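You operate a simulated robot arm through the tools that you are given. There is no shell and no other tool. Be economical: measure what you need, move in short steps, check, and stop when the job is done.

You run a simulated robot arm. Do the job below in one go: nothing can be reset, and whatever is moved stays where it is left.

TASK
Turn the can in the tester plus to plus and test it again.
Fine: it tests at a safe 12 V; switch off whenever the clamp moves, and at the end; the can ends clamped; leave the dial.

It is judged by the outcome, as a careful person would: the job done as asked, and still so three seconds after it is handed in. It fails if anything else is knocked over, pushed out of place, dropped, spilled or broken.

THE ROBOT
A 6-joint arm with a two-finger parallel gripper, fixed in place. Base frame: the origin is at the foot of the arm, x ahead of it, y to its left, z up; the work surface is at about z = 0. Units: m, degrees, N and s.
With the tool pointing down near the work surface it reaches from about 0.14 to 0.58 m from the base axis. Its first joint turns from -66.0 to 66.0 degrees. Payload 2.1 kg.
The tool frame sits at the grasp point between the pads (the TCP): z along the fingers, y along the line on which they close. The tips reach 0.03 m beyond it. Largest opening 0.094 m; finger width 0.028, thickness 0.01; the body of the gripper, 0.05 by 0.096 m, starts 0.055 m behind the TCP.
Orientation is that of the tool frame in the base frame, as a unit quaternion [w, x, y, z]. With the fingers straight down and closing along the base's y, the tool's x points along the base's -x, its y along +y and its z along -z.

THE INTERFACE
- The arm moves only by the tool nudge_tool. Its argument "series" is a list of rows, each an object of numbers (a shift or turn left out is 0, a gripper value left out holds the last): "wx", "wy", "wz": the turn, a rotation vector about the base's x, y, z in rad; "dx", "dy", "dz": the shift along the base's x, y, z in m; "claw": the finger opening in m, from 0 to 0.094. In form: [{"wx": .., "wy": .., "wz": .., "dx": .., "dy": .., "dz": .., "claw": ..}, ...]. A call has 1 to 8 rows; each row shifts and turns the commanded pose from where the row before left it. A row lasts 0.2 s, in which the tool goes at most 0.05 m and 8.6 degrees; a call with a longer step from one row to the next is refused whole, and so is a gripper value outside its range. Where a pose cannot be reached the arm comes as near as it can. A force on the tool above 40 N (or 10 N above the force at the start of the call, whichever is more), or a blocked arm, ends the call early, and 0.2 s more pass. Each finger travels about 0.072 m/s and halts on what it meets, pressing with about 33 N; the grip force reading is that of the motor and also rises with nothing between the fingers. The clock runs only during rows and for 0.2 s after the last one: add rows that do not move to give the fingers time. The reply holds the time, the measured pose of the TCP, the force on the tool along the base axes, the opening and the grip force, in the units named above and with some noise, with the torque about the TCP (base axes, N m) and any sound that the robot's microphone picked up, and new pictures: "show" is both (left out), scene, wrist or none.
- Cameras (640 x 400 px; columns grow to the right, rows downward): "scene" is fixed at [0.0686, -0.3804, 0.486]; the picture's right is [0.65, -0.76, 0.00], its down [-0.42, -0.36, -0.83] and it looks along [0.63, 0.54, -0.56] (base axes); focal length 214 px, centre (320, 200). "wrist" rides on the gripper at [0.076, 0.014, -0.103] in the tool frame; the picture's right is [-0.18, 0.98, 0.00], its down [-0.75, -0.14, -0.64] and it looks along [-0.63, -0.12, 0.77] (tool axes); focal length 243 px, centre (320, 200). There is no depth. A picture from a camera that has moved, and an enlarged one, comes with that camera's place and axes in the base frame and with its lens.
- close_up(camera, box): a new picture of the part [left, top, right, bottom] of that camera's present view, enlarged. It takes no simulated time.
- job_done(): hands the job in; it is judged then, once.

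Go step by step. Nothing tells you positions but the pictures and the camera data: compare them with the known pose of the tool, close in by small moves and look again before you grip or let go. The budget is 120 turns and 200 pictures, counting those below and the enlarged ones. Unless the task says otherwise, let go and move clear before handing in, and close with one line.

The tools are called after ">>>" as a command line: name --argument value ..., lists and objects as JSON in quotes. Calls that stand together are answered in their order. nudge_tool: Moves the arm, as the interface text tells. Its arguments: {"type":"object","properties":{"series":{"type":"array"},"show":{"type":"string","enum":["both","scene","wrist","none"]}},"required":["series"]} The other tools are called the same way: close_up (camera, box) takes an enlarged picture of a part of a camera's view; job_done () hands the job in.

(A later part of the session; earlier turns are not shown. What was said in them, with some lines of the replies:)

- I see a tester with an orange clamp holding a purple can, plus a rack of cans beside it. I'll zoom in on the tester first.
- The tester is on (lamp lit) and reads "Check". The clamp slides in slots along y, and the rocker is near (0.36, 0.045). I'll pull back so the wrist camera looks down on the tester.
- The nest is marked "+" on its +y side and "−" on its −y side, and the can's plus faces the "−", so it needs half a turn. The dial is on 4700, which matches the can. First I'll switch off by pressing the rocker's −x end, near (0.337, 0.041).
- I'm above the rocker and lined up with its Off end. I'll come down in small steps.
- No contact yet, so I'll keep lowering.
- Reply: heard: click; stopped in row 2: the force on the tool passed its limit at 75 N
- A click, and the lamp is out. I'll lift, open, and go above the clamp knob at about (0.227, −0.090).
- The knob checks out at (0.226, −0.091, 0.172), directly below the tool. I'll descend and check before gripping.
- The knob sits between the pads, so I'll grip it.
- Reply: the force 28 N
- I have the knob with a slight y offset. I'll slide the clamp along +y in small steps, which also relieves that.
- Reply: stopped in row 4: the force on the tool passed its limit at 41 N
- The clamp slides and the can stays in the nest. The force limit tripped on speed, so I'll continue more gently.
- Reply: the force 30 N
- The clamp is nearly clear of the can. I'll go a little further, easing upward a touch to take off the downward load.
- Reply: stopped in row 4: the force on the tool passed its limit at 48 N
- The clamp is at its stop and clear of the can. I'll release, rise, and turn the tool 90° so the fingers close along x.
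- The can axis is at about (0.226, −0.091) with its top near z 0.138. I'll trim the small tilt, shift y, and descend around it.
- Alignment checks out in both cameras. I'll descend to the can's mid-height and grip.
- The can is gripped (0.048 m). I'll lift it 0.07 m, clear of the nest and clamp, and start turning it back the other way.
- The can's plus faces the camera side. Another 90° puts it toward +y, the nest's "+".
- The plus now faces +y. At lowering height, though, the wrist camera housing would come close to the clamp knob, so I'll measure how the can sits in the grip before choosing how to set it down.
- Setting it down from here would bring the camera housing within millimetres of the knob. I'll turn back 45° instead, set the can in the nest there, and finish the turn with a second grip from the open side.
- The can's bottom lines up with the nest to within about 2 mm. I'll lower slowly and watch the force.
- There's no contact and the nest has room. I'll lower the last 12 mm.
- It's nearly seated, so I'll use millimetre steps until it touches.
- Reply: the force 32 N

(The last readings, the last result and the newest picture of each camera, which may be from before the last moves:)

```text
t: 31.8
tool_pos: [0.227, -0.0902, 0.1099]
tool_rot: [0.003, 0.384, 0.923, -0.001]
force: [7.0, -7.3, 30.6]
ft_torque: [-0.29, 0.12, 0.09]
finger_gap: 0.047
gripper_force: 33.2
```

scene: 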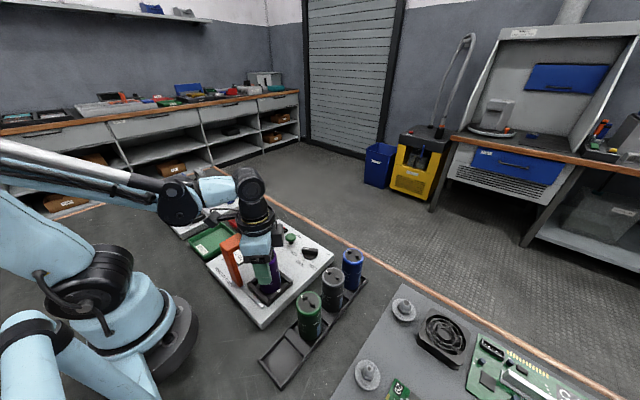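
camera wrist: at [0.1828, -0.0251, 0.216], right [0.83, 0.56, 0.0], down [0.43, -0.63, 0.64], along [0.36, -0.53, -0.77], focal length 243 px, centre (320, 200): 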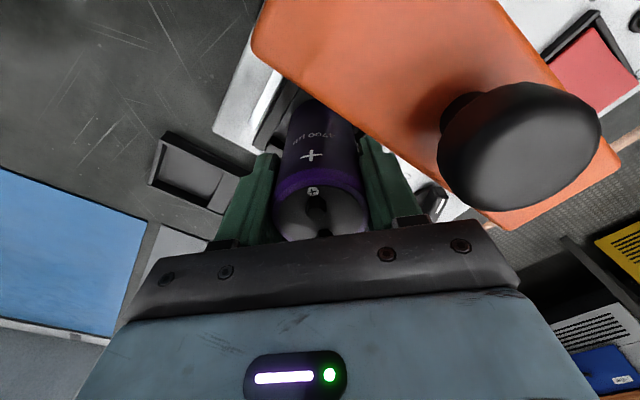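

The can has touched the nest floor. I'll ease off 1 mm, open modestly, and look.

>>> nudge_tool --series '[{"dz": 0.001}, {}, {"claw": 0.06}, {}, {}]'

>>> close_up --camera "scene" --box '[240, 240, 300, 310]'

```text
t: 33.0
tool_pos: [0.2251, -0.0898, 0.11]
tool_rot: [0.001, 0.384, 0.923, 0.0]
force: [-0.9, 1.0, -0.2]
ft_torque: [0.0, -0.01, -0.02]
finger_gap: 0.0601
gripper_force: 0.0
camera wrist: at [0.1828, -0.026, 0.213], right [0.83, 0.56, 0.0], down [0.43, -0.63, 0.64], along [0.36, -0.53, -0.77], focal length 243 px, centre (320, 200)
```

scene: 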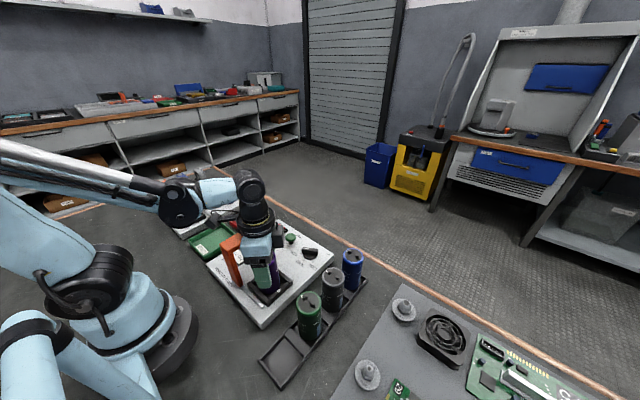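
wrist: 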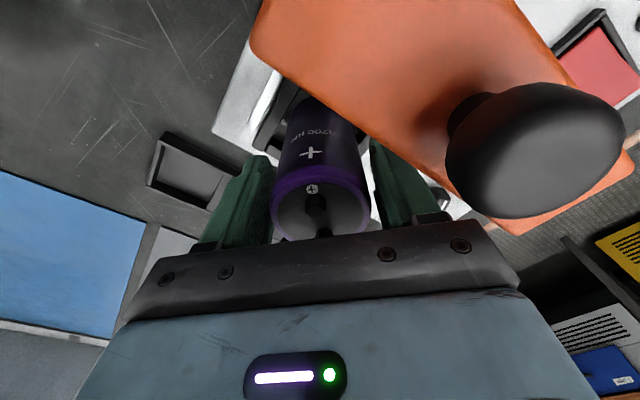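

```text
5.71 times, centred on (270, 275) of scene
camera zoom: at [0.0686, -0.3804, 0.486], right [0.65, -0.76, 0.0], down [-0.42, -0.36, -0.83], along [0.63, 0.54, -0.56], focal length 1226 px, centre (606, -229)
```

zoom: 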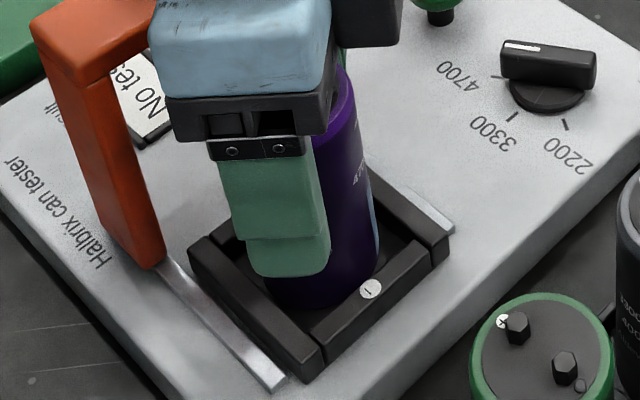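

The can stands upright. I'll lift clear and rotate the tool 135° for the second grip.

>>> nudge_tool --series '[{"dz": 0.02}, {"dz": 0.04}, {"dz": 0.04}, {"wz": 0.1473}, {"wz": 0.1473}, {"wz": 0.1473}, {"wz": 0.1473}, {"wz": 0.1473}]' --show "none"

>>> nudge_tool --series '[{"wz": 0.1473}, {"wz": 0.1473}, {"wz": 0.1473}, {"wz": 0.1473}, {"wz": 0.1473}, {"wz": 0.1473}, {"wz": 0.1473}, {"wz": 0.1473}]' --show "none"

>>> nudge_tool --series '[{"wz": 0.1473}, {"wz": 0.1473}, {"wz": 0.1473, "claw": 0.08}, {}]'

>>> close_up --camera "scene" --box '[240, 230, 310, 310]'

```text
t: 34.8
tool_pos: [0.2245, -0.0901, 0.2102]
tool_rot: [0.001, 0.025, 1.0, -0.001]
force: [-0.5, -0.7, 0.5]
ft_torque: [0.0, -0.02, -0.02]
finger_gap: 0.0599
gripper_force: 0.0
```

```text
t: 36.6
tool_pos: [0.2254, -0.09, 0.2114]
tool_rot: [0.001, -0.535, 0.845, 0.001]
force: [0.1, -0.3, 0.6]
ft_torque: [0.01, -0.02, -0.03]
finger_gap: 0.0598
gripper_force: 0.1
```

```text
t: 37.6
tool_pos: [0.2262, -0.0892, 0.2112]
tool_rot: [0.0, -0.707, 0.707, 0.001]
force: [-0.3, -0.3, -0.7]
ft_torque: [0.01, -0.01, -0.02]
finger_gap: 0.08
gripper_force: 0.0
camera wrist: at [0.2122, -0.1662, 0.3136], right [-0.98, 0.18, 0.0], down [0.14, 0.75, 0.64], along [0.12, 0.63, -0.77], focal length 243 px, centre (320, 200)
```

scene: 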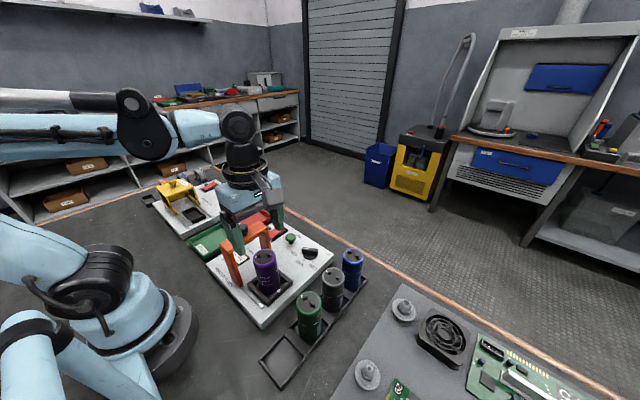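
wrist: 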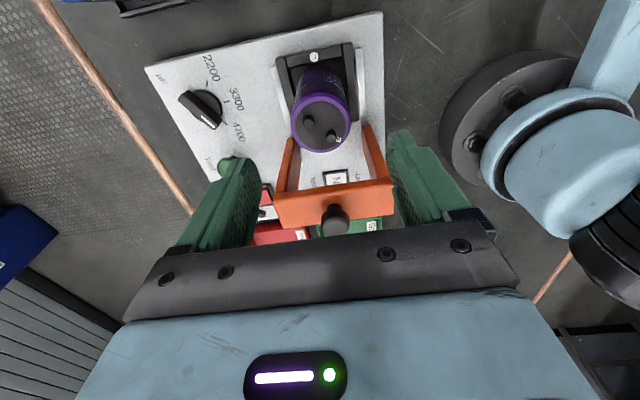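

```text
5.00 times, centred on (275, 270) of scene
camera zoom: at [0.0686, -0.3804, 0.486], right [0.65, -0.76, 0.0], down [-0.42, -0.36, -0.83], along [0.63, 0.54, -0.56], focal length 1072 px, centre (545, -150)
```

zoom: 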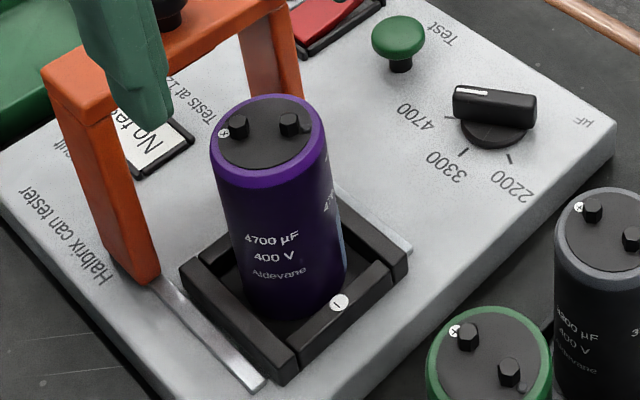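

The can's plus points 45° short of the nest's "+". I'll shift to y ≈ −0.093, come down, grip, lift 15 mm, and look.

>>> nudge_tool --series '[{"dy": -0.003}, {"dz": -0.04}, {"dz": -0.04}, {"dz": -0.018}, {}, {"claw": 0.05}, {"claw": 0.04}, {}]'

```text
t: 39.4
tool_pos: [0.2261, -0.0914, 0.1145]
tool_rot: [0.001, -0.706, 0.708, 0.0]
force: [-0.4, 0.5, -0.6]
ft_torque: [0.02, -0.02, 0.0]
finger_gap: 0.0483
gripper_force: 33.5
camera wrist: at [0.2129, -0.1687, 0.2174], right [-0.98, 0.19, 0.0], down [0.14, 0.75, 0.64], along [0.12, 0.63, -0.77], focal length 243 px, centre (320, 200)
```

scene: 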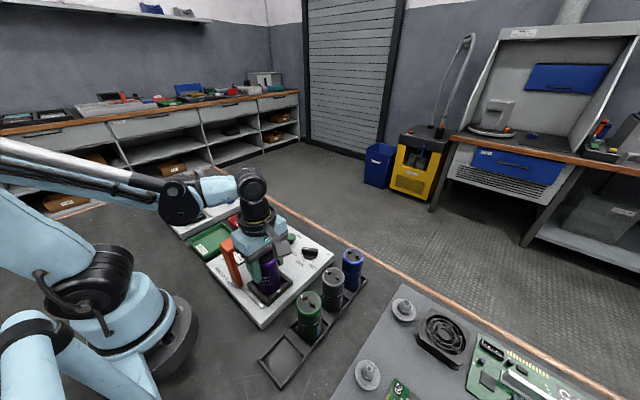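
wrist: 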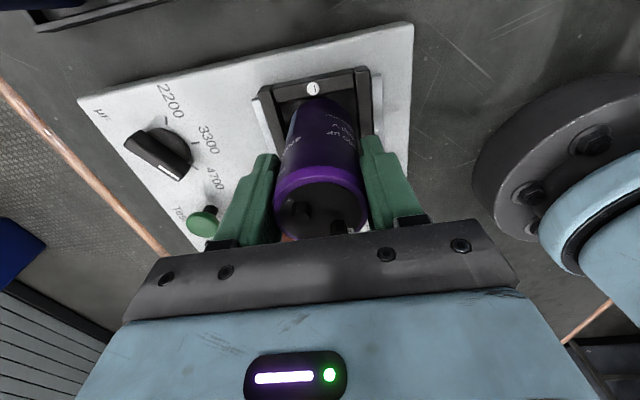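

I have it gripped. I'll raise it 10 mm, turn −45°, move it 2 mm toward the nest centre, and look.

>>> nudge_tool --series '[{"dz": 0.005}, {"dz": 0.005}, {"wz": -0.1309}, {"wz": -0.1309}, {"wz": -0.1309}, {"wz": -0.1309}, {"wz": -0.1309}, {"wz": -0.1309, "dy": 0.002}]'

>>> close_up --camera "scene" --box '[240, 230, 310, 310]'

>>> close_up --camera "wrist" --box '[220, 50, 420, 250]'

```text
t: 41.2
tool_pos: [0.2246, -0.0906, 0.1225]
tool_rot: [0.001, -0.38, 0.925, 0.001]
force: [-0.2, 0.6, -1.8]
ft_torque: [0.0, -0.02, 0.01]
finger_gap: 0.0481
gripper_force: 33.2
camera wrist: at [0.1617, -0.1342, 0.2254], right [-0.56, 0.83, 0.0], down [0.63, 0.43, 0.64], along [0.53, 0.36, -0.77], focal length 243 px, centre (320, 200)
```

scene: 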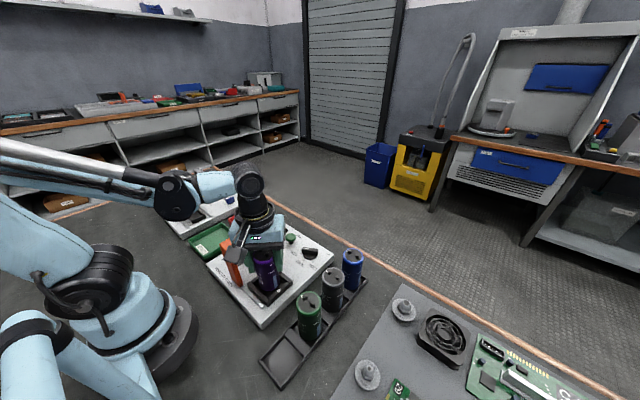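
wrist: 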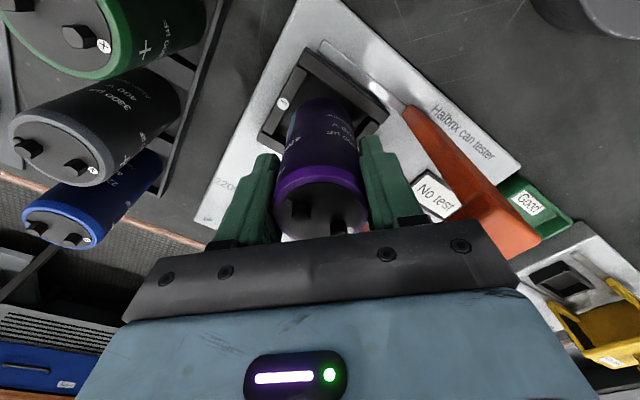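

```text
5.00 times, centred on (275, 270) of scene
camera zoom: at [0.0686, -0.3804, 0.486], right [0.65, -0.76, 0.0], down [-0.42, -0.36, -0.83], along [0.63, 0.54, -0.56], focal length 1072 px, centre (545, -150)
```

zoom: 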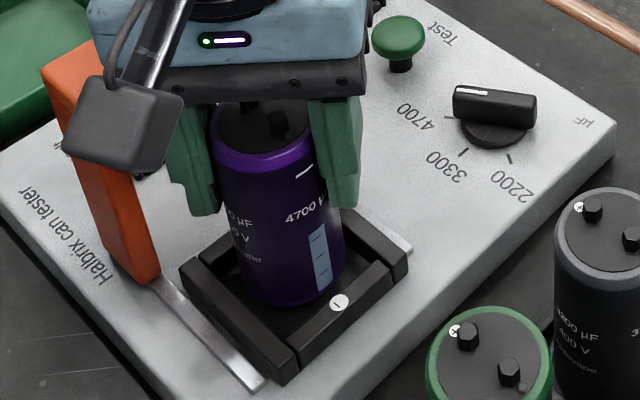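

```text
2.00 times, centred on (320, 150) of wrist
camera zoom: at [0.1617, -0.1342, 0.2254], right [-0.56, 0.83, 0.0], down [0.63, 0.43, 0.64], along [0.53, 0.36, -0.77], focal length 485 px, centre (320, 300)
```

zoom: 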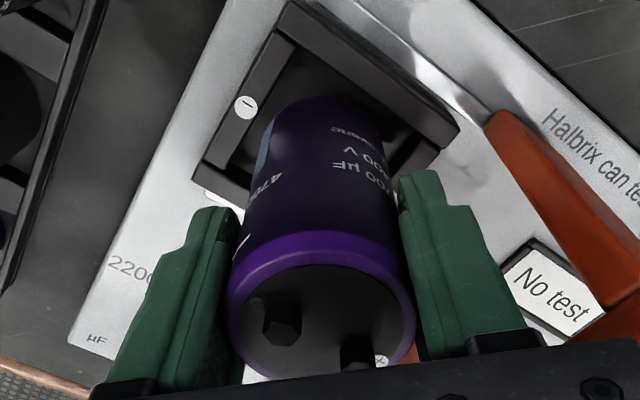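

The minus stripe faces the nest's "−" and the plus faces its "+". I'll lower it into the nest.

>>> nudge_tool --series '[{"dz": -0.005}, {"dz": -0.003}, {"dz": -0.002}, {}]' --show "none"

```text
t: 42.2
tool_pos: [0.2263, -0.0908, 0.1136]
tool_rot: [0.003, -0.382, 0.924, 0.002]
force: [-1.4, 1.5, 6.3]
ft_torque: [-0.02, 0.1, -0.03]
finger_gap: 0.0469
gripper_force: 33.0
stopped in row 4: the force on the tool passed its limit at 42 N (the readings are from after the stop); the commanded pose is now the measured one
```

The can touched the floor at the same height it was gripped. I'll open and check how it sits.

>>> nudge_tool --series '[{}, {"claw": 0.06}, {}, {}]'

>>> close_up --camera "scene" --box '[240, 230, 310, 310]'

```text
t: 43.2
tool_pos: [0.2258, -0.091, 0.1138]
tool_rot: [0.002, -0.382, 0.924, 0.002]
force: [0.2, -0.2, -0.6]
ft_torque: [0.04, -0.02, 0.0]
finger_gap: 0.06
gripper_force: 0.1
camera wrist: at [0.1629, -0.1344, 0.2155], right [-0.56, 0.83, 0.0], down [0.63, 0.43, 0.65], along [0.53, 0.37, -0.76], focal length 243 px, centre (320, 200)
```

scene: 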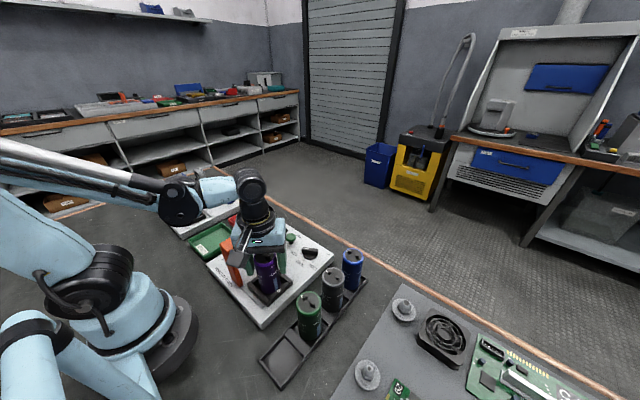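
wrist: 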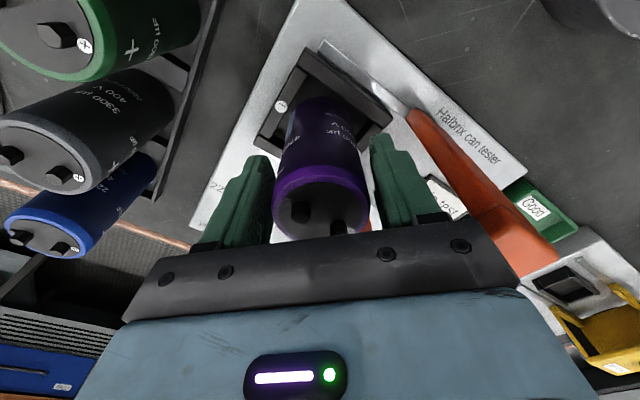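

```text
5.00 times, centred on (275, 270) of scene
camera zoom: at [0.0686, -0.3804, 0.486], right [0.65, -0.76, 0.0], down [-0.42, -0.36, -0.83], along [0.63, 0.54, -0.56], focal length 1072 px, centre (545, -150)
```

zoom: 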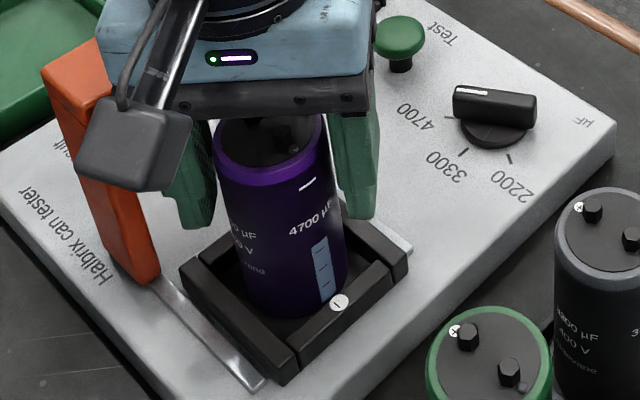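

Seated. I'll lift away, turn the tool square, and go over the clamp knob.

>>> nudge_tool --series '[{"dz": 0.02}, {"dz": 0.045}, {"dz": 0.045}, {"dz": 0.03, "wz": -0.1309}, {"wz": -0.1309, "dy": 0.02}, {"wz": -0.1309, "dy": 0.02}, {"wz": -0.1309, "dy": 0.02}, {"wz": -0.1309, "dy": 0.008}]' --show "none"

>>> nudge_tool --series '[{"wz": -0.1309}, {}]'

>>> close_up --camera "scene" --box '[220, 200, 320, 310]'

```text
t: 45.0
tool_pos: [0.2262, -0.0222, 0.2531]
tool_rot: [0.003, -0.064, 0.998, 0.001]
force: [0.1, 0.6, 0.2]
ft_torque: [-0.02, -0.02, 0.0]
finger_gap: 0.0601
gripper_force: 0.2
```

```text
t: 45.6
tool_pos: [0.2254, -0.0225, 0.2529]
tool_rot: [0.002, 0.001, 1.0, 0.001]
force: [0.2, 0.0, 1.1]
ft_torque: [-0.01, -0.01, 0.02]
finger_gap: 0.0598
gripper_force: 0.1
camera wrist: at [0.1507, -0.008, 0.3553], right [0.19, 0.98, 0.0], down [0.75, -0.14, 0.65], along [0.63, -0.12, -0.76], focal length 243 px, centre (320, 200)
```

scene: 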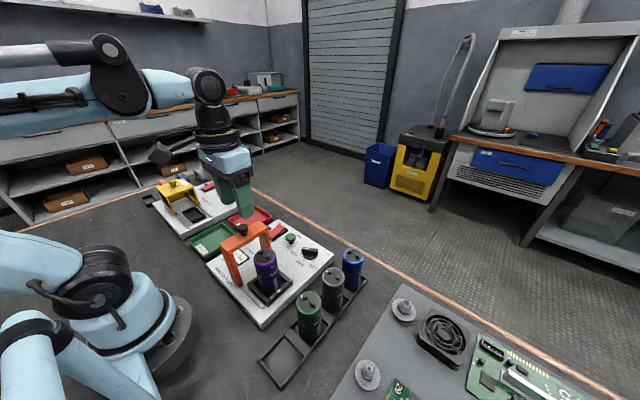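
wrist: 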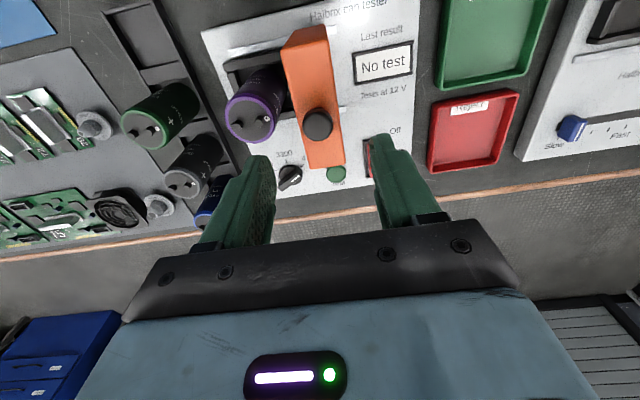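

```text
3.64 times, centred on (270, 255) of scene
camera zoom: at [0.0686, -0.3804, 0.486], right [0.65, -0.76, 0.0], down [-0.42, -0.36, -0.83], along [0.63, 0.54, -0.56], focal length 780 px, centre (502, 0)
```

zoom: 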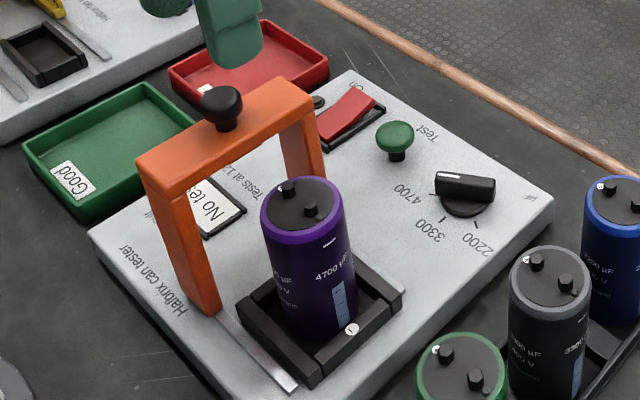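

Plus now faces plus. The knob is at about (0.226, −0.024), so I'll descend and grip it.

>>> nudge_tool --series '[{"dy": -0.0015, "dz": -0.03}, {"dz": -0.03}, {"dz": -0.002}, {}, {"claw": 0.04}, {"claw": 0.015}, {}, {}]'

```text
t: 47.4
tool_pos: [0.2262, -0.0233, 0.1909]
tool_rot: [0.002, 0.001, 1.0, 0.0]
force: [1.4, 0.1, -4.2]
ft_torque: [-0.07, 0.09, 0.0]
finger_gap: 0.0238
gripper_force: 44.8
camera wrist: at [0.1508, -0.0097, 0.2931], right [0.19, 0.98, 0.0], down [0.75, -0.14, 0.65], along [0.63, -0.12, -0.76], focal length 243 px, centre (320, 200)
```

scene: 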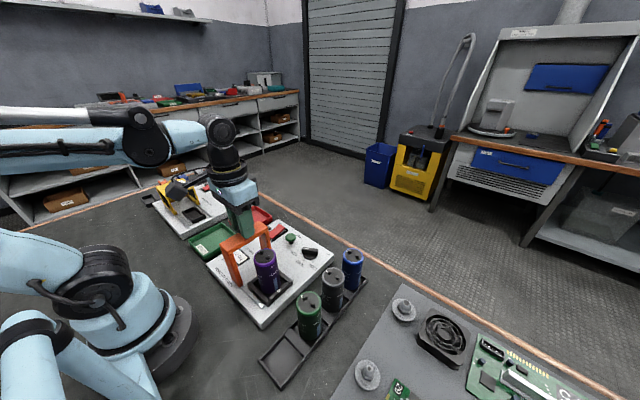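
wrist: 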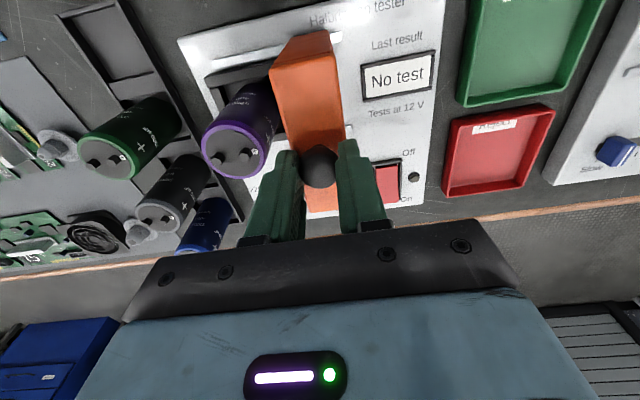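

I have the knob cleanly, so I'll slide the clamp back toward −y gently.

>>> nudge_tool --series '[{"dy": -0.003}, {"dy": -0.005}, {"dy": -0.005}, {"dy": -0.005}, {"dy": -0.005}, {"dy": -0.005}, {"dy": -0.004}, {}]'

>>> close_up --camera "scene" --box '[220, 220, 320, 310]'

```text
t: 49.2
tool_pos: [0.2255, -0.056, 0.1904]
tool_rot: [0.002, 0.0, 1.0, 0.001]
force: [15.6, 1.0, -3.4]
ft_torque: [0.08, 0.73, 0.04]
finger_gap: 0.0236
gripper_force: 44.7
camera wrist: at [0.1506, -0.0419, 0.2932], right [0.19, 0.98, 0.0], down [0.75, -0.14, 0.65], along [0.64, -0.12, -0.76], focal length 243 px, centre (320, 200)
```

scene: 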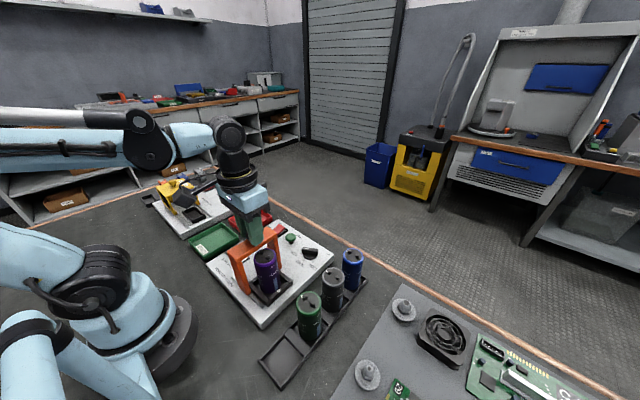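
wrist: 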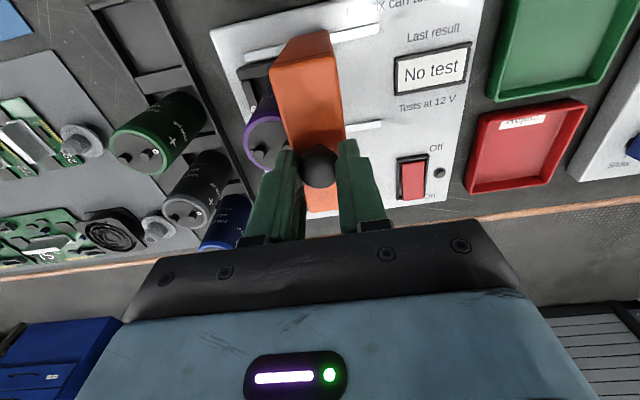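

```text
4.44 times, centred on (270, 265) of scene
camera zoom: at [0.0686, -0.3804, 0.486], right [0.65, -0.76, 0.0], down [-0.42, -0.36, -0.83], along [0.63, 0.54, -0.56], focal length 953 px, centre (542, -89)
```

zoom: 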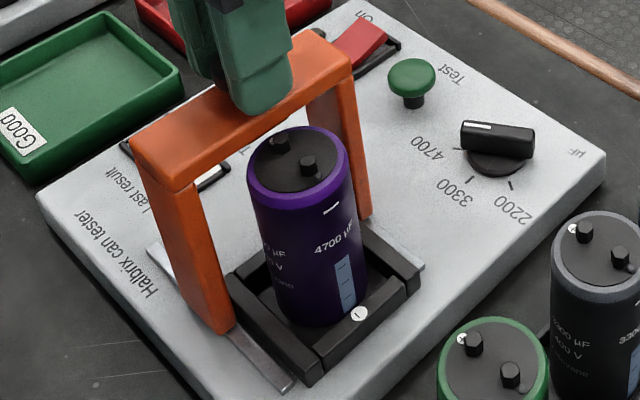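

It's sliding freely over the can with no side load. I'll bring it the rest of the way to y ≈ −0.0905.

>>> nudge_tool --series '[{"dy": -0.005, "dx": 0.0005}, {"dy": -0.005}, {"dy": -0.005}, {"dy": -0.005}, {"dy": -0.005}, {"dy": -0.005}, {"dy": -0.004}, {}]'

>>> close_up --camera "scene" --box '[220, 220, 320, 310]'

```text
t: 51.0
tool_pos: [0.2259, -0.0908, 0.1925]
tool_rot: [0.004, 0.0, 1.0, 0.001]
force: [2.2, 0.3, -2.3]
ft_torque: [0.0, 0.43, 0.04]
finger_gap: 0.0234
gripper_force: 45.2
stopped in row 8: the force on the tool passed its limit at 41 N (the readings are from after the stop); the commanded pose is now the measured one
camera wrist: at [0.1507, -0.0754, 0.2934], right [0.19, 0.98, 0.0], down [0.75, -0.14, 0.65], along [0.63, -0.12, -0.76], focal length 243 px, centre (320, 200)
```

scene: 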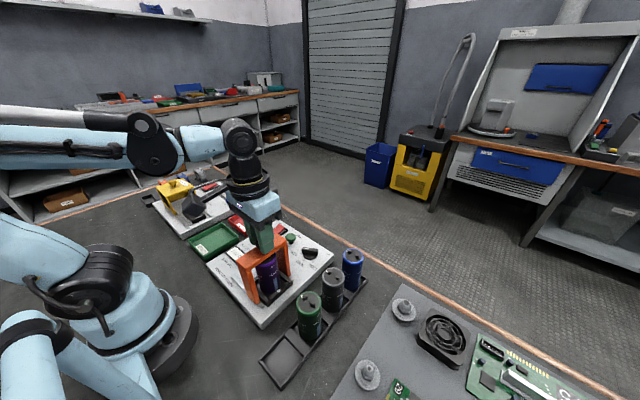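
wrist: 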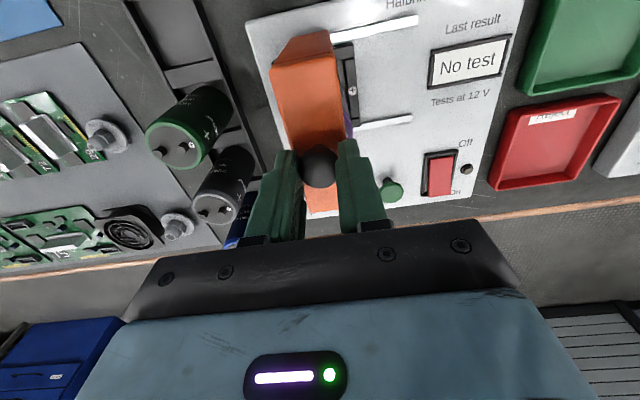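

```text
4.44 times, centred on (270, 265) of scene
camera zoom: at [0.0686, -0.3804, 0.486], right [0.65, -0.76, 0.0], down [-0.42, -0.36, -0.83], along [0.63, 0.54, -0.56], focal length 953 px, centre (542, -89)
```

zoom: 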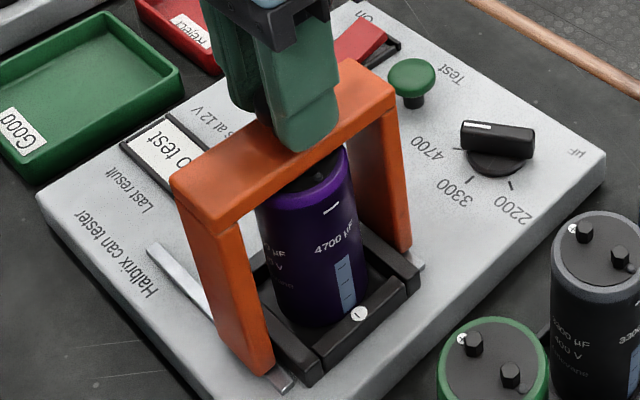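

The clamp is back where it started. One small push will confirm the stop before I release.

>>> nudge_tool --series '[{"dy": -0.001}, {"dy": -0.001}, {}]' --show "none"

```text
t: 51.8
tool_pos: [0.226, -0.0906, 0.1921]
tool_rot: [0.003, 0.0, 1.0, 0.004]
force: [-2.9, 25.4, -10.3]
ft_torque: [0.19, -0.34, -0.01]
finger_gap: 0.0235
gripper_force: 44.8
```

The clamp is against its stop. I'll release, rise, and go above the rocker's On end with the fingers closed.

>>> nudge_tool --series '[{"dy": 0.001}, {"claw": 0.06}, {}, {}, {"dz": 0.04}, {"dz": 0.03, "claw": 0.0}, {"dx": 0.034, "dy": 0.033}, {"dx": 0.034, "dy": 0.033}]' --show "none"

>>> nudge_tool --series '[{"dx": 0.034, "dy": 0.033}, {"dx": 0.036, "dy": 0.032}, {"dz": -0.05}, {"dz": -0.05}, {"dz": -0.04}, {}]'

>>> close_up --camera "scene" --box '[220, 210, 320, 310]'

```text
t: 53.6
tool_pos: [0.2956, -0.0214, 0.2597]
tool_rot: [0.003, 0.001, 1.0, 0.001]
force: [-0.5, -0.5, 0.4]
ft_torque: [0.02, -0.01, 0.01]
finger_gap: 0.0
gripper_force: 33.7
```

```text
t: 55.0
tool_pos: [0.3628, 0.0389, 0.1197]
tool_rot: [0.002, 0.001, 1.0, 0.001]
force: [0.1, -0.5, 0.0]
ft_torque: [0.02, 0.04, -0.02]
finger_gap: 0.0002
gripper_force: 32.7
camera wrist: at [0.287, 0.0537, 0.2227], right [0.19, 0.98, 0.0], down [0.75, -0.14, 0.65], along [0.63, -0.12, -0.76], focal length 243 px, centre (320, 200)
```

scene: 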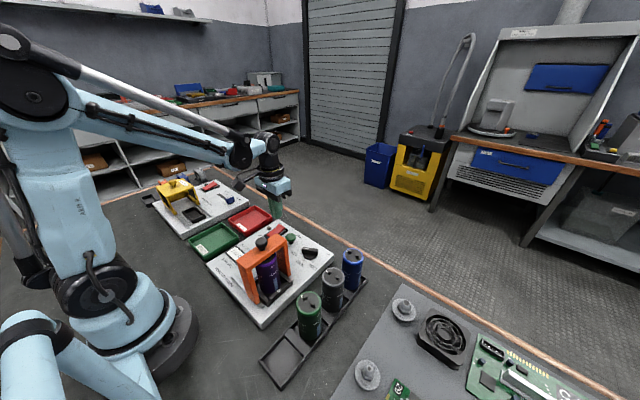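
wrist: 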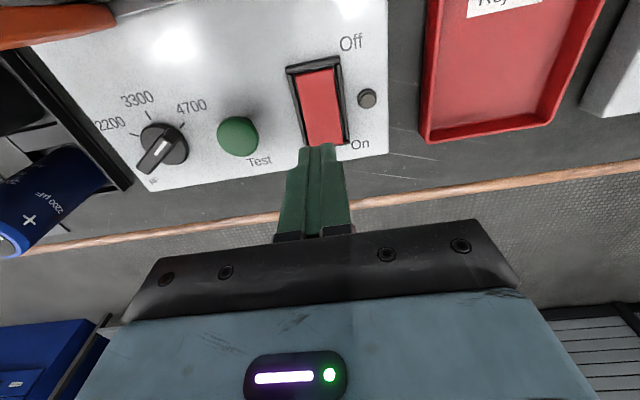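

```text
4.00 times, centred on (270, 260) of scene
camera zoom: at [0.0686, -0.3804, 0.486], right [0.65, -0.76, 0.0], down [-0.42, -0.36, -0.83], along [0.63, 0.54, -0.56], focal length 858 px, centre (520, -40)
```

zoom: 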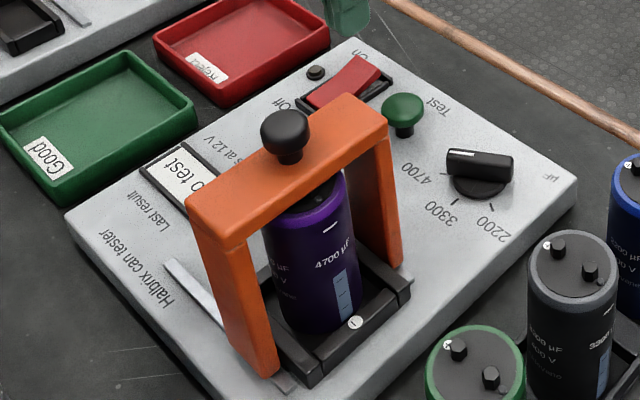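

Clamp and can look right. The rocker is centred near y 0.044, so I'll shift 3 mm and press On.

>>> nudge_tool --series '[{"dy": 0.003, "dz": -0.03}, {"dz": -0.006}, {"dz": -0.003}, {"dz": -0.003}, {"dz": -0.003}, {"dz": -0.003}, {"dz": -0.002}, {"dz": -0.002}]' --show "wrist"

```text
t: 56.7
tool_pos: [0.3652, 0.0429, 0.0722]
tool_rot: [0.002, 0.001, 1.0, 0.002]
force: [1.0, 1.0, 9.2]
ft_torque: [0.01, 0.13, -0.03]
finger_gap: 0.0
gripper_force: 32.9
stopped in row 8: the force on the tool passed its limit at 56 N (the readings are from after the stop); the commanded pose is now the measured one
camera wrist: at [0.2894, 0.0577, 0.1748], right [0.19, 0.98, 0.0], down [0.75, -0.14, 0.64], along [0.63, -0.12, -0.77], focal length 243 px, centre (320, 200)
```

wrist: 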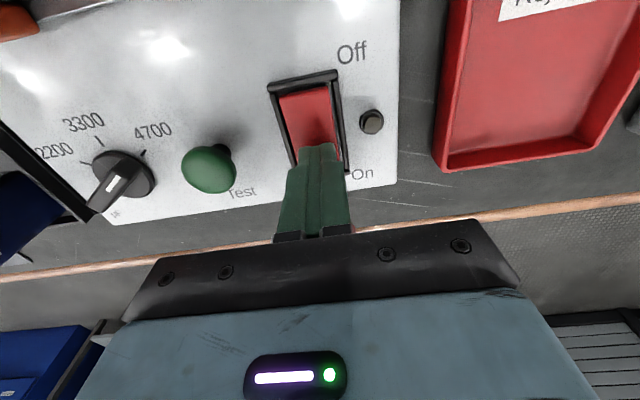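

The rocker hasn't clicked over. The tip may be catching the bezel, so I'll back up, shift 5 mm toward its middle, and press again.

>>> nudge_tool --series '[{"dz": 0.008}, {"dx": -0.006}, {"dz": -0.005}, {"dz": -0.003}, {"dz": -0.003}, {"dz": -0.003}, {"dz": -0.003}]' --show "wrist"

```text
t: 57.7
tool_pos: [0.3573, 0.0422, 0.0729]
tool_rot: [0.0, 0.001, 1.0, 0.001]
force: [-0.7, 0.4, 9.2]
ft_torque: [0.01, 0.13, -0.06]
finger_gap: 0.0003
gripper_force: 32.9
stopped in row 5: the force on the tool passed its limit at 58 N (the readings are from after the stop); the commanded pose is now the measured one
camera wrist: at [0.2829, 0.0573, 0.1749], right [0.19, 0.98, 0.0], down [0.75, -0.14, 0.64], along [0.63, -0.12, -0.77], focal length 243 px, centre (320, 200)
```

wrist: 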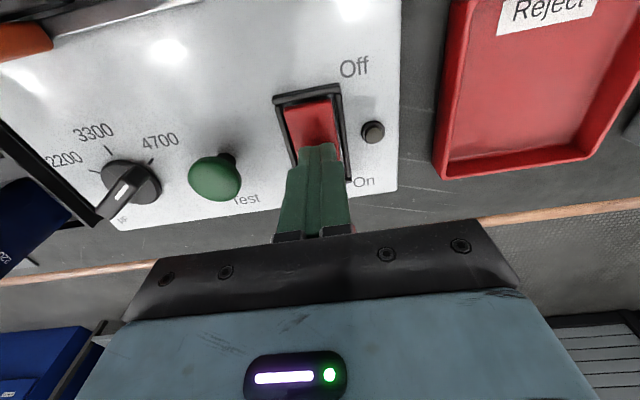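

It needs a firmer press like the one that switched it off. I'll shift out to x ≈ 0.364 and use slightly larger steps.

>>> nudge_tool --series '[{"dz": 0.005}, {"dx": 0.007}, {}, {"dz": -0.005}, {"dz": -0.005}, {"dz": -0.003}]' --show "wrist"

```text
t: 58.8
tool_pos: [0.3651, 0.0425, 0.073]
tool_rot: [-0.001, 0.001, 1.0, 0.0]
force: [0.6, 0.7, 10.8]
ft_torque: [-0.02, 0.11, -0.07]
finger_gap: 0.0001
gripper_force: 32.7
stopped in row 5: the force on the tool passed its limit at 68 N (the readings are from after the stop); the commanded pose is now the measured one
camera wrist: at [0.2895, 0.0567, 0.1751], right [0.19, 0.98, 0.0], down [0.75, -0.14, 0.64], along [0.63, -0.12, -0.77], focal length 243 px, centre (320, 200)
```

wrist: 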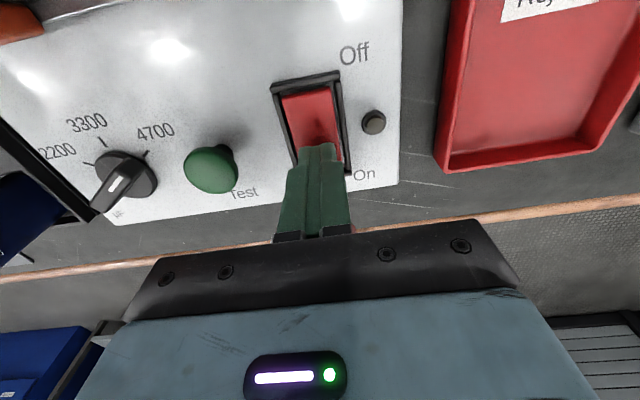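

Still no click. I'll lift and look at the rocker's state before pressing again.

>>> nudge_tool --series '[{"dz": 0.04}, {"dz": 0.04}, {"dx": -0.02}, {}]' --show "none"

>>> close_up --camera "wrist" --box '[260, 30, 420, 180]'

>>> close_up --camera "scene" --box '[255, 205, 315, 255]'

```text
t: 59.8
tool_pos: [0.3427, 0.0426, 0.1556]
tool_rot: [-0.001, 0.001, 1.0, 0.001]
force: [0.5, -0.7, 0.0]
ft_torque: [0.0, 0.01, 0.02]
finger_gap: 0.0
gripper_force: 32.9
```

```text
2.67 times, centred on (340, 105) of wrist
camera zoom: at [0.2682, 0.0572, 0.257], right [0.19, 0.98, 0.0], down [0.75, -0.14, 0.64], along [0.63, -0.12, -0.77], focal length 647 px, centre (267, 453)
```

zoom: 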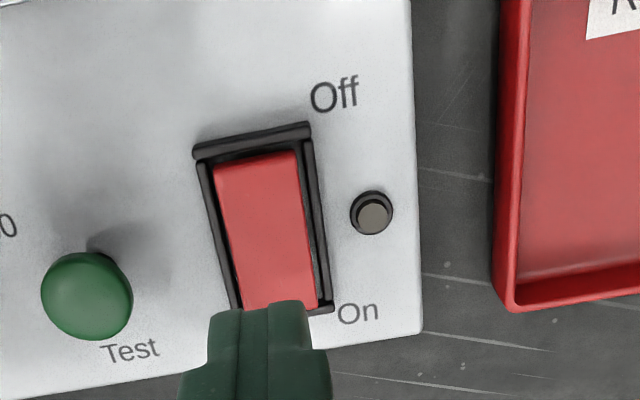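

```text
8.00 times, centred on (285, 230) of scene
camera zoom: at [0.0686, -0.3804, 0.486], right [0.65, -0.76, 0.0], down [-0.42, -0.36, -0.83], along [0.63, 0.54, -0.56], focal length 1716 px, centre (600, -40)
```

zoom: 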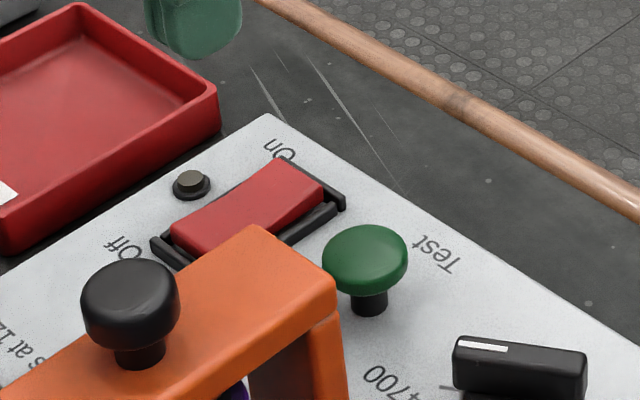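

The rocker is still Off with its On end raised, and I was lined up symmetrically, so it only needs the same firmness as before. I'll press again with a slightly quicker step.

>>> nudge_tool --series '[{"dx": 0.023}, {"dz": -0.04}, {"dz": -0.036}, {}, {"dz": -0.004}, {"dz": -0.006}, {"dz": -0.002}]' --show "wrist"

```text
t: 61.1
tool_pos: [0.3678, 0.0441, 0.0717]
tool_rot: [-0.002, 0.001, 1.0, 0.001]
force: [-0.2, -0.4, 12.3]
ft_torque: [0.02, 0.21, -0.06]
finger_gap: 0.0001
gripper_force: 33.3
heard: click
stopped in row 6: the force on the tool passed its limit at 64 N (the readings are from after the stop); the commanded pose is now the measured one
camera wrist: at [0.2937, 0.058, 0.1749], right [0.19, 0.98, 0.0], down [0.76, -0.14, 0.64], along [0.63, -0.12, -0.77], focal length 243 px, centre (320, 200)
```

wrist: 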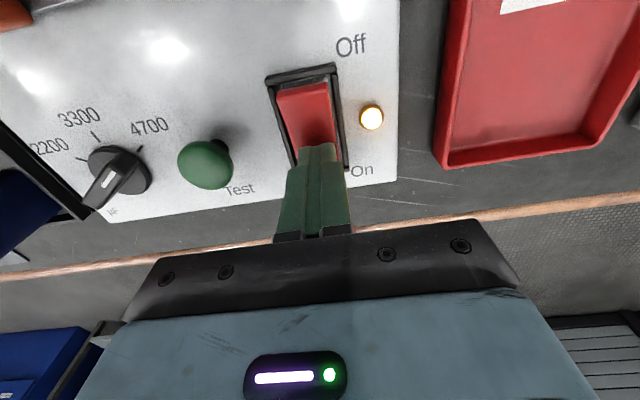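

A click, and the lamp is lit. The Test button is at about (0.356, −0.020), top near z 0.055, so I'll move above it.

>>> nudge_tool --series '[{"dz": 0.04}, {"dz": 0.02}, {"dx": -0.006, "dy": -0.032}, {"dx": -0.006, "dy": -0.032}, {}]'

>>> close_up --camera "scene" --box '[255, 205, 325, 255]'

```text
t: 62.3
tool_pos: [0.3577, -0.0185, 0.1334]
tool_rot: [-0.001, 0.001, 1.0, 0.001]
force: [0.1, 0.6, -0.3]
ft_torque: [0.01, -0.01, 0.01]
finger_gap: 0.0002
gripper_force: 33.4
camera wrist: at [0.2833, -0.0046, 0.2349], right [0.19, 0.98, 0.0], down [0.76, -0.14, 0.64], along [0.63, -0.12, -0.77], focal length 243 px, centre (320, 200)
```

scene: 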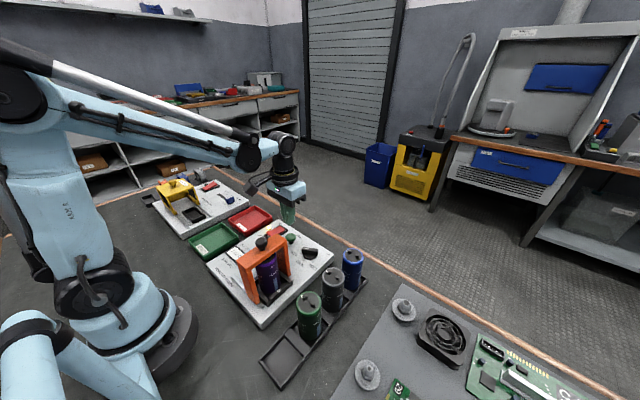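
wrist: 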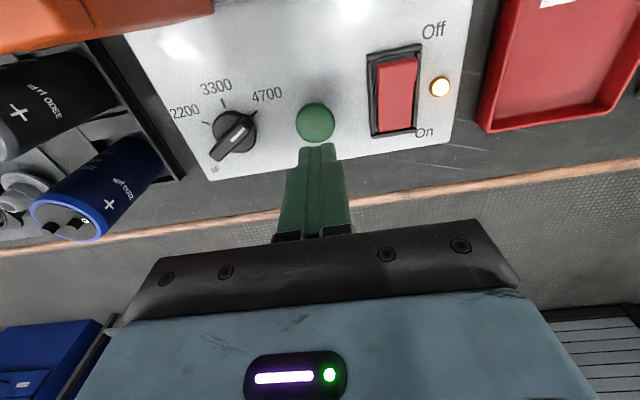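

```text
8.00 times, centred on (290, 230) of scene
camera zoom: at [0.0686, -0.3805, 0.486], right [0.65, -0.76, 0.0], down [-0.42, -0.36, -0.83], along [0.63, 0.54, -0.56], focal length 1716 px, centre (560, -40)
```

zoom: 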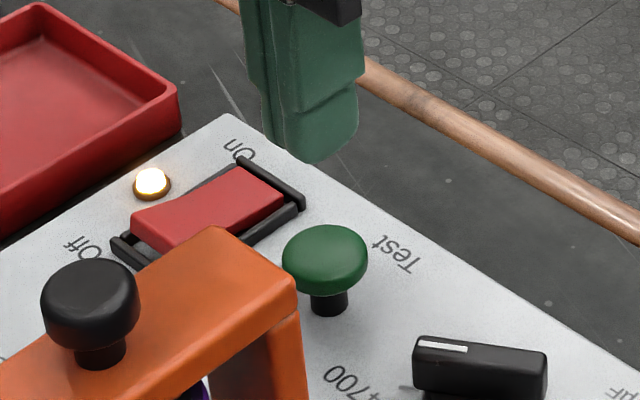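

I'm nearly aligned. I'll trim by 3 mm and press down slowly.

>>> nudge_tool --series '[{"dx": -0.003, "dy": -0.002, "dz": -0.025}, {"dz": -0.01}, {"dz": -0.003}, {"dz": -0.003}, {"dz": -0.003}, {"dz": -0.003}, {"dz": -0.003}, {"dz": -0.003}]' --show "wrist"

```text
t: 64.1
tool_pos: [0.3518, -0.0206, 0.08]
tool_rot: [-0.003, 0.001, 1.0, 0.001]
force: [0.4, -1.5, 2.6]
ft_torque: [-0.08, -0.02, -0.01]
finger_gap: 0.0
gripper_force: 32.8
heard: click
camera wrist: at [0.2787, -0.0064, 0.1825], right [0.19, 0.98, 0.0], down [0.76, -0.14, 0.64], along [0.63, -0.12, -0.77], focal length 243 px, centre (320, 200)
```

wrist: 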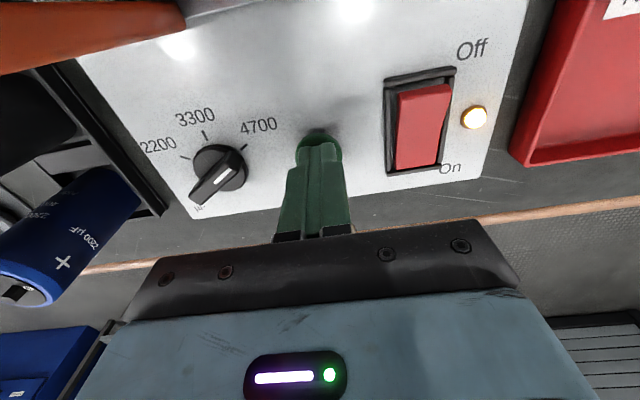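

A click. I'll release the button, rise, and read the display.

>>> nudge_tool --series '[{"dz": 0.02}, {"dz": 0.04}, {"dx": -0.02, "dz": 0.02}, {}, {}]' --show "none"

>>> close_up --camera "scene" --box '[220, 210, 320, 310]'

>>> close_up --camera "wrist" --box '[160, 0, 520, 200]'

```text
t: 65.3
tool_pos: [0.3329, -0.0216, 0.1599]
tool_rot: [-0.001, 0.0, 1.0, 0.001]
force: [-1.2, 0.4, 0.4]
ft_torque: [0.0, 0.0, -0.02]
finger_gap: 0.0
gripper_force: 32.8
```

```text
4.00 times, centred on (270, 260) of scene
camera zoom: at [0.0686, -0.3804, 0.486], right [0.65, -0.76, 0.0], down [-0.42, -0.36, -0.83], along [0.63, 0.54, -0.56], focal length 858 px, centre (520, -40)
```

zoom: 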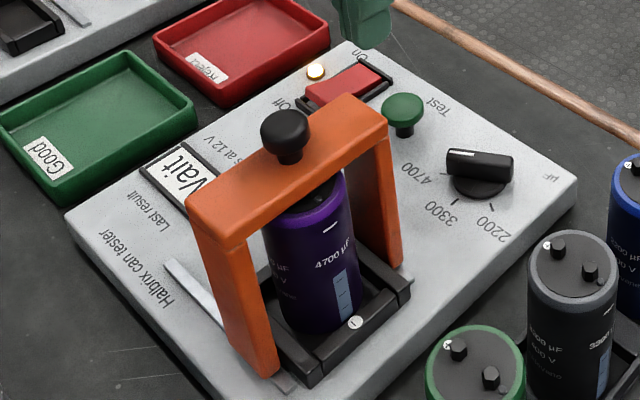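

```text
1.78 times, centred on (340, 100) of wrist
camera zoom: at [0.2583, -0.0073, 0.2624], right [0.19, 0.98, 0.0], down [0.76, -0.14, 0.64], along [0.63, -0.12, -0.77], focal length 431 px, centre (284, 378)
```

zoom: 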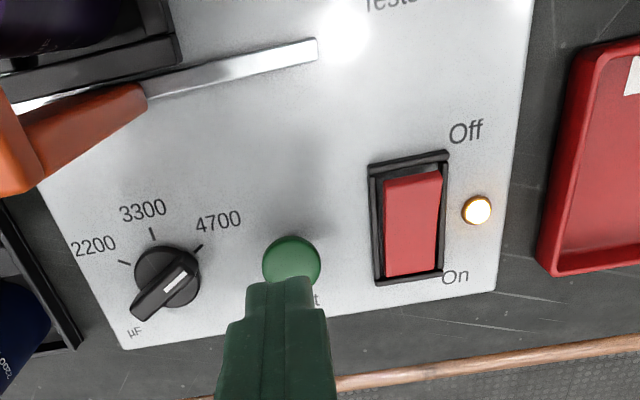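

The display says "Wait", so the test is running. I'll let time pass while hovering over the rocker.

>>> nudge_tool --series '[{"dy": 0.032}, {"dy": 0.032}, {}, {}, {}, {}, {}, {}]' --show "none"

>>> close_up --camera "scene" --box '[220, 220, 290, 280]'

```text
t: 67.1
tool_pos: [0.3315, 0.0426, 0.1615]
tool_rot: [-0.002, 0.002, 1.0, 0.001]
force: [-1.0, 0.0, 0.6]
ft_torque: [-0.01, 0.0, -0.03]
finger_gap: 0.0
gripper_force: 33.3
```

```text
6.67 times, centred on (255, 250) of scene
camera zoom: at [0.0686, -0.3804, 0.486], right [0.65, -0.76, 0.0], down [-0.42, -0.36, -0.83], along [0.63, 0.54, -0.56], focal length 1430 px, centre (753, -133)
```

zoom: 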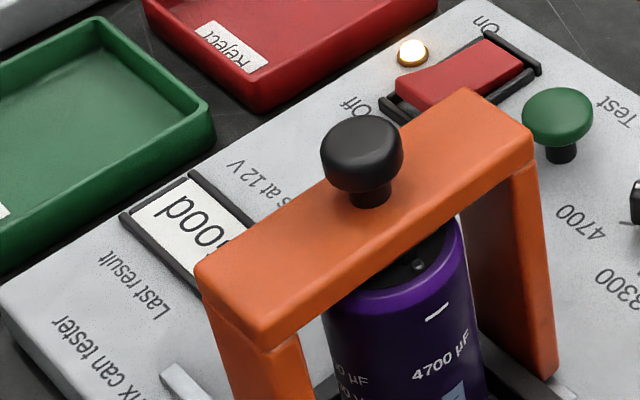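

The result is "Good". Now I'll switch off at the rocker's −x end.

>>> nudge_tool --series '[{"dz": -0.045, "dx": 0.001}, {"dz": -0.035}, {}, {"dz": -0.004}, {"dz": -0.006}, {"dz": -0.002}]' --show "wrist"

```text
t: 68.3
tool_pos: [0.3337, 0.0421, 0.0725]
tool_rot: [-0.005, 0.001, 1.0, 0.002]
force: [-1.8, 1.4, 13.7]
ft_torque: [0.03, -0.15, 0.06]
finger_gap: 0.0
gripper_force: 32.7
heard: click
stopped in row 6: the force on the tool passed its limit at 80 N (the readings are from after the stop); the commanded pose is now the measured one
camera wrist: at [0.2601, 0.0565, 0.175], right [0.19, 0.98, 0.0], down [0.76, -0.14, 0.63], along [0.62, -0.12, -0.77], focal length 243 px, centre (320, 200)
```

wrist: 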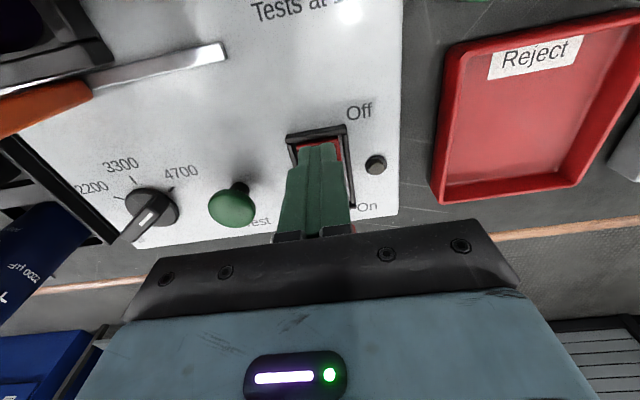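

The lamp is out. I'll lift clear and take a final look.

>>> nudge_tool --series '[{"dz": 0.04}, {"dz": 0.05}, {"dz": 0.05}, {"dz": 0.05}, {"dz": 0.03}, {}, {}]'

>>> close_up --camera "scene" --box '[210, 210, 330, 310]'

```text
t: 69.9
tool_pos: [0.3336, 0.0396, 0.2934]
tool_rot: [-0.004, 0.0, 1.0, 0.002]
force: [0.5, 0.2, 0.2]
ft_torque: [-0.03, 0.04, -0.01]
finger_gap: 0.0001
gripper_force: 32.6
camera wrist: at [0.2608, 0.0538, 0.3965], right [0.19, 0.98, 0.0], down [0.76, -0.14, 0.64], along [0.62, -0.12, -0.77], focal length 243 px, centre (320, 200)
```

scene: 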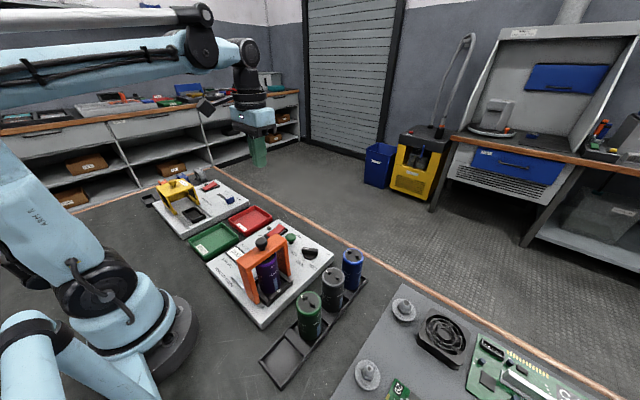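
wrist: 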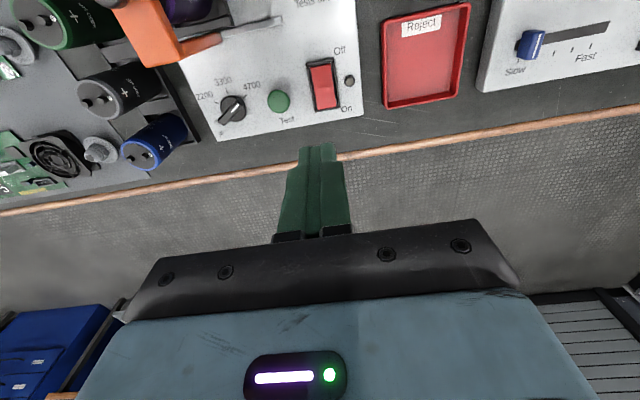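

```text
4.00 times, centred on (270, 260) of scene
camera zoom: at [0.0686, -0.3804, 0.486], right [0.65, -0.76, 0.0], down [-0.42, -0.36, -0.83], along [0.63, 0.54, -0.56], focal length 858 px, centre (520, -40)
```

zoom: 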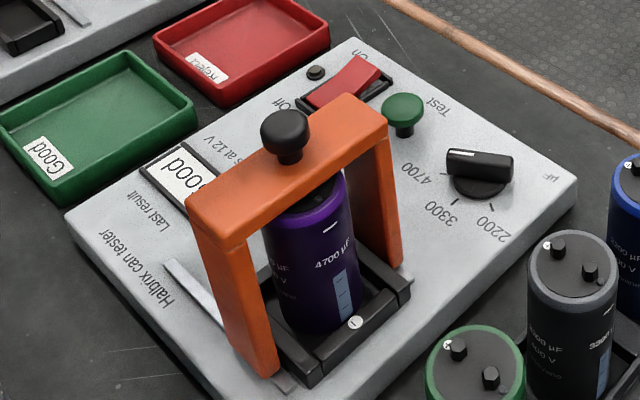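

The display reads "Good", the lamp is out, the can is clamped plus to plus, the dial is still on 4700, and the arm is clear. I'm handing in.

>>> job_done

```text
The job is handed in.
```

The can is turned plus to plus and clamped again; it retested "Good" at 12 V, the tester is switched off, and the dial is untouched at 4700.
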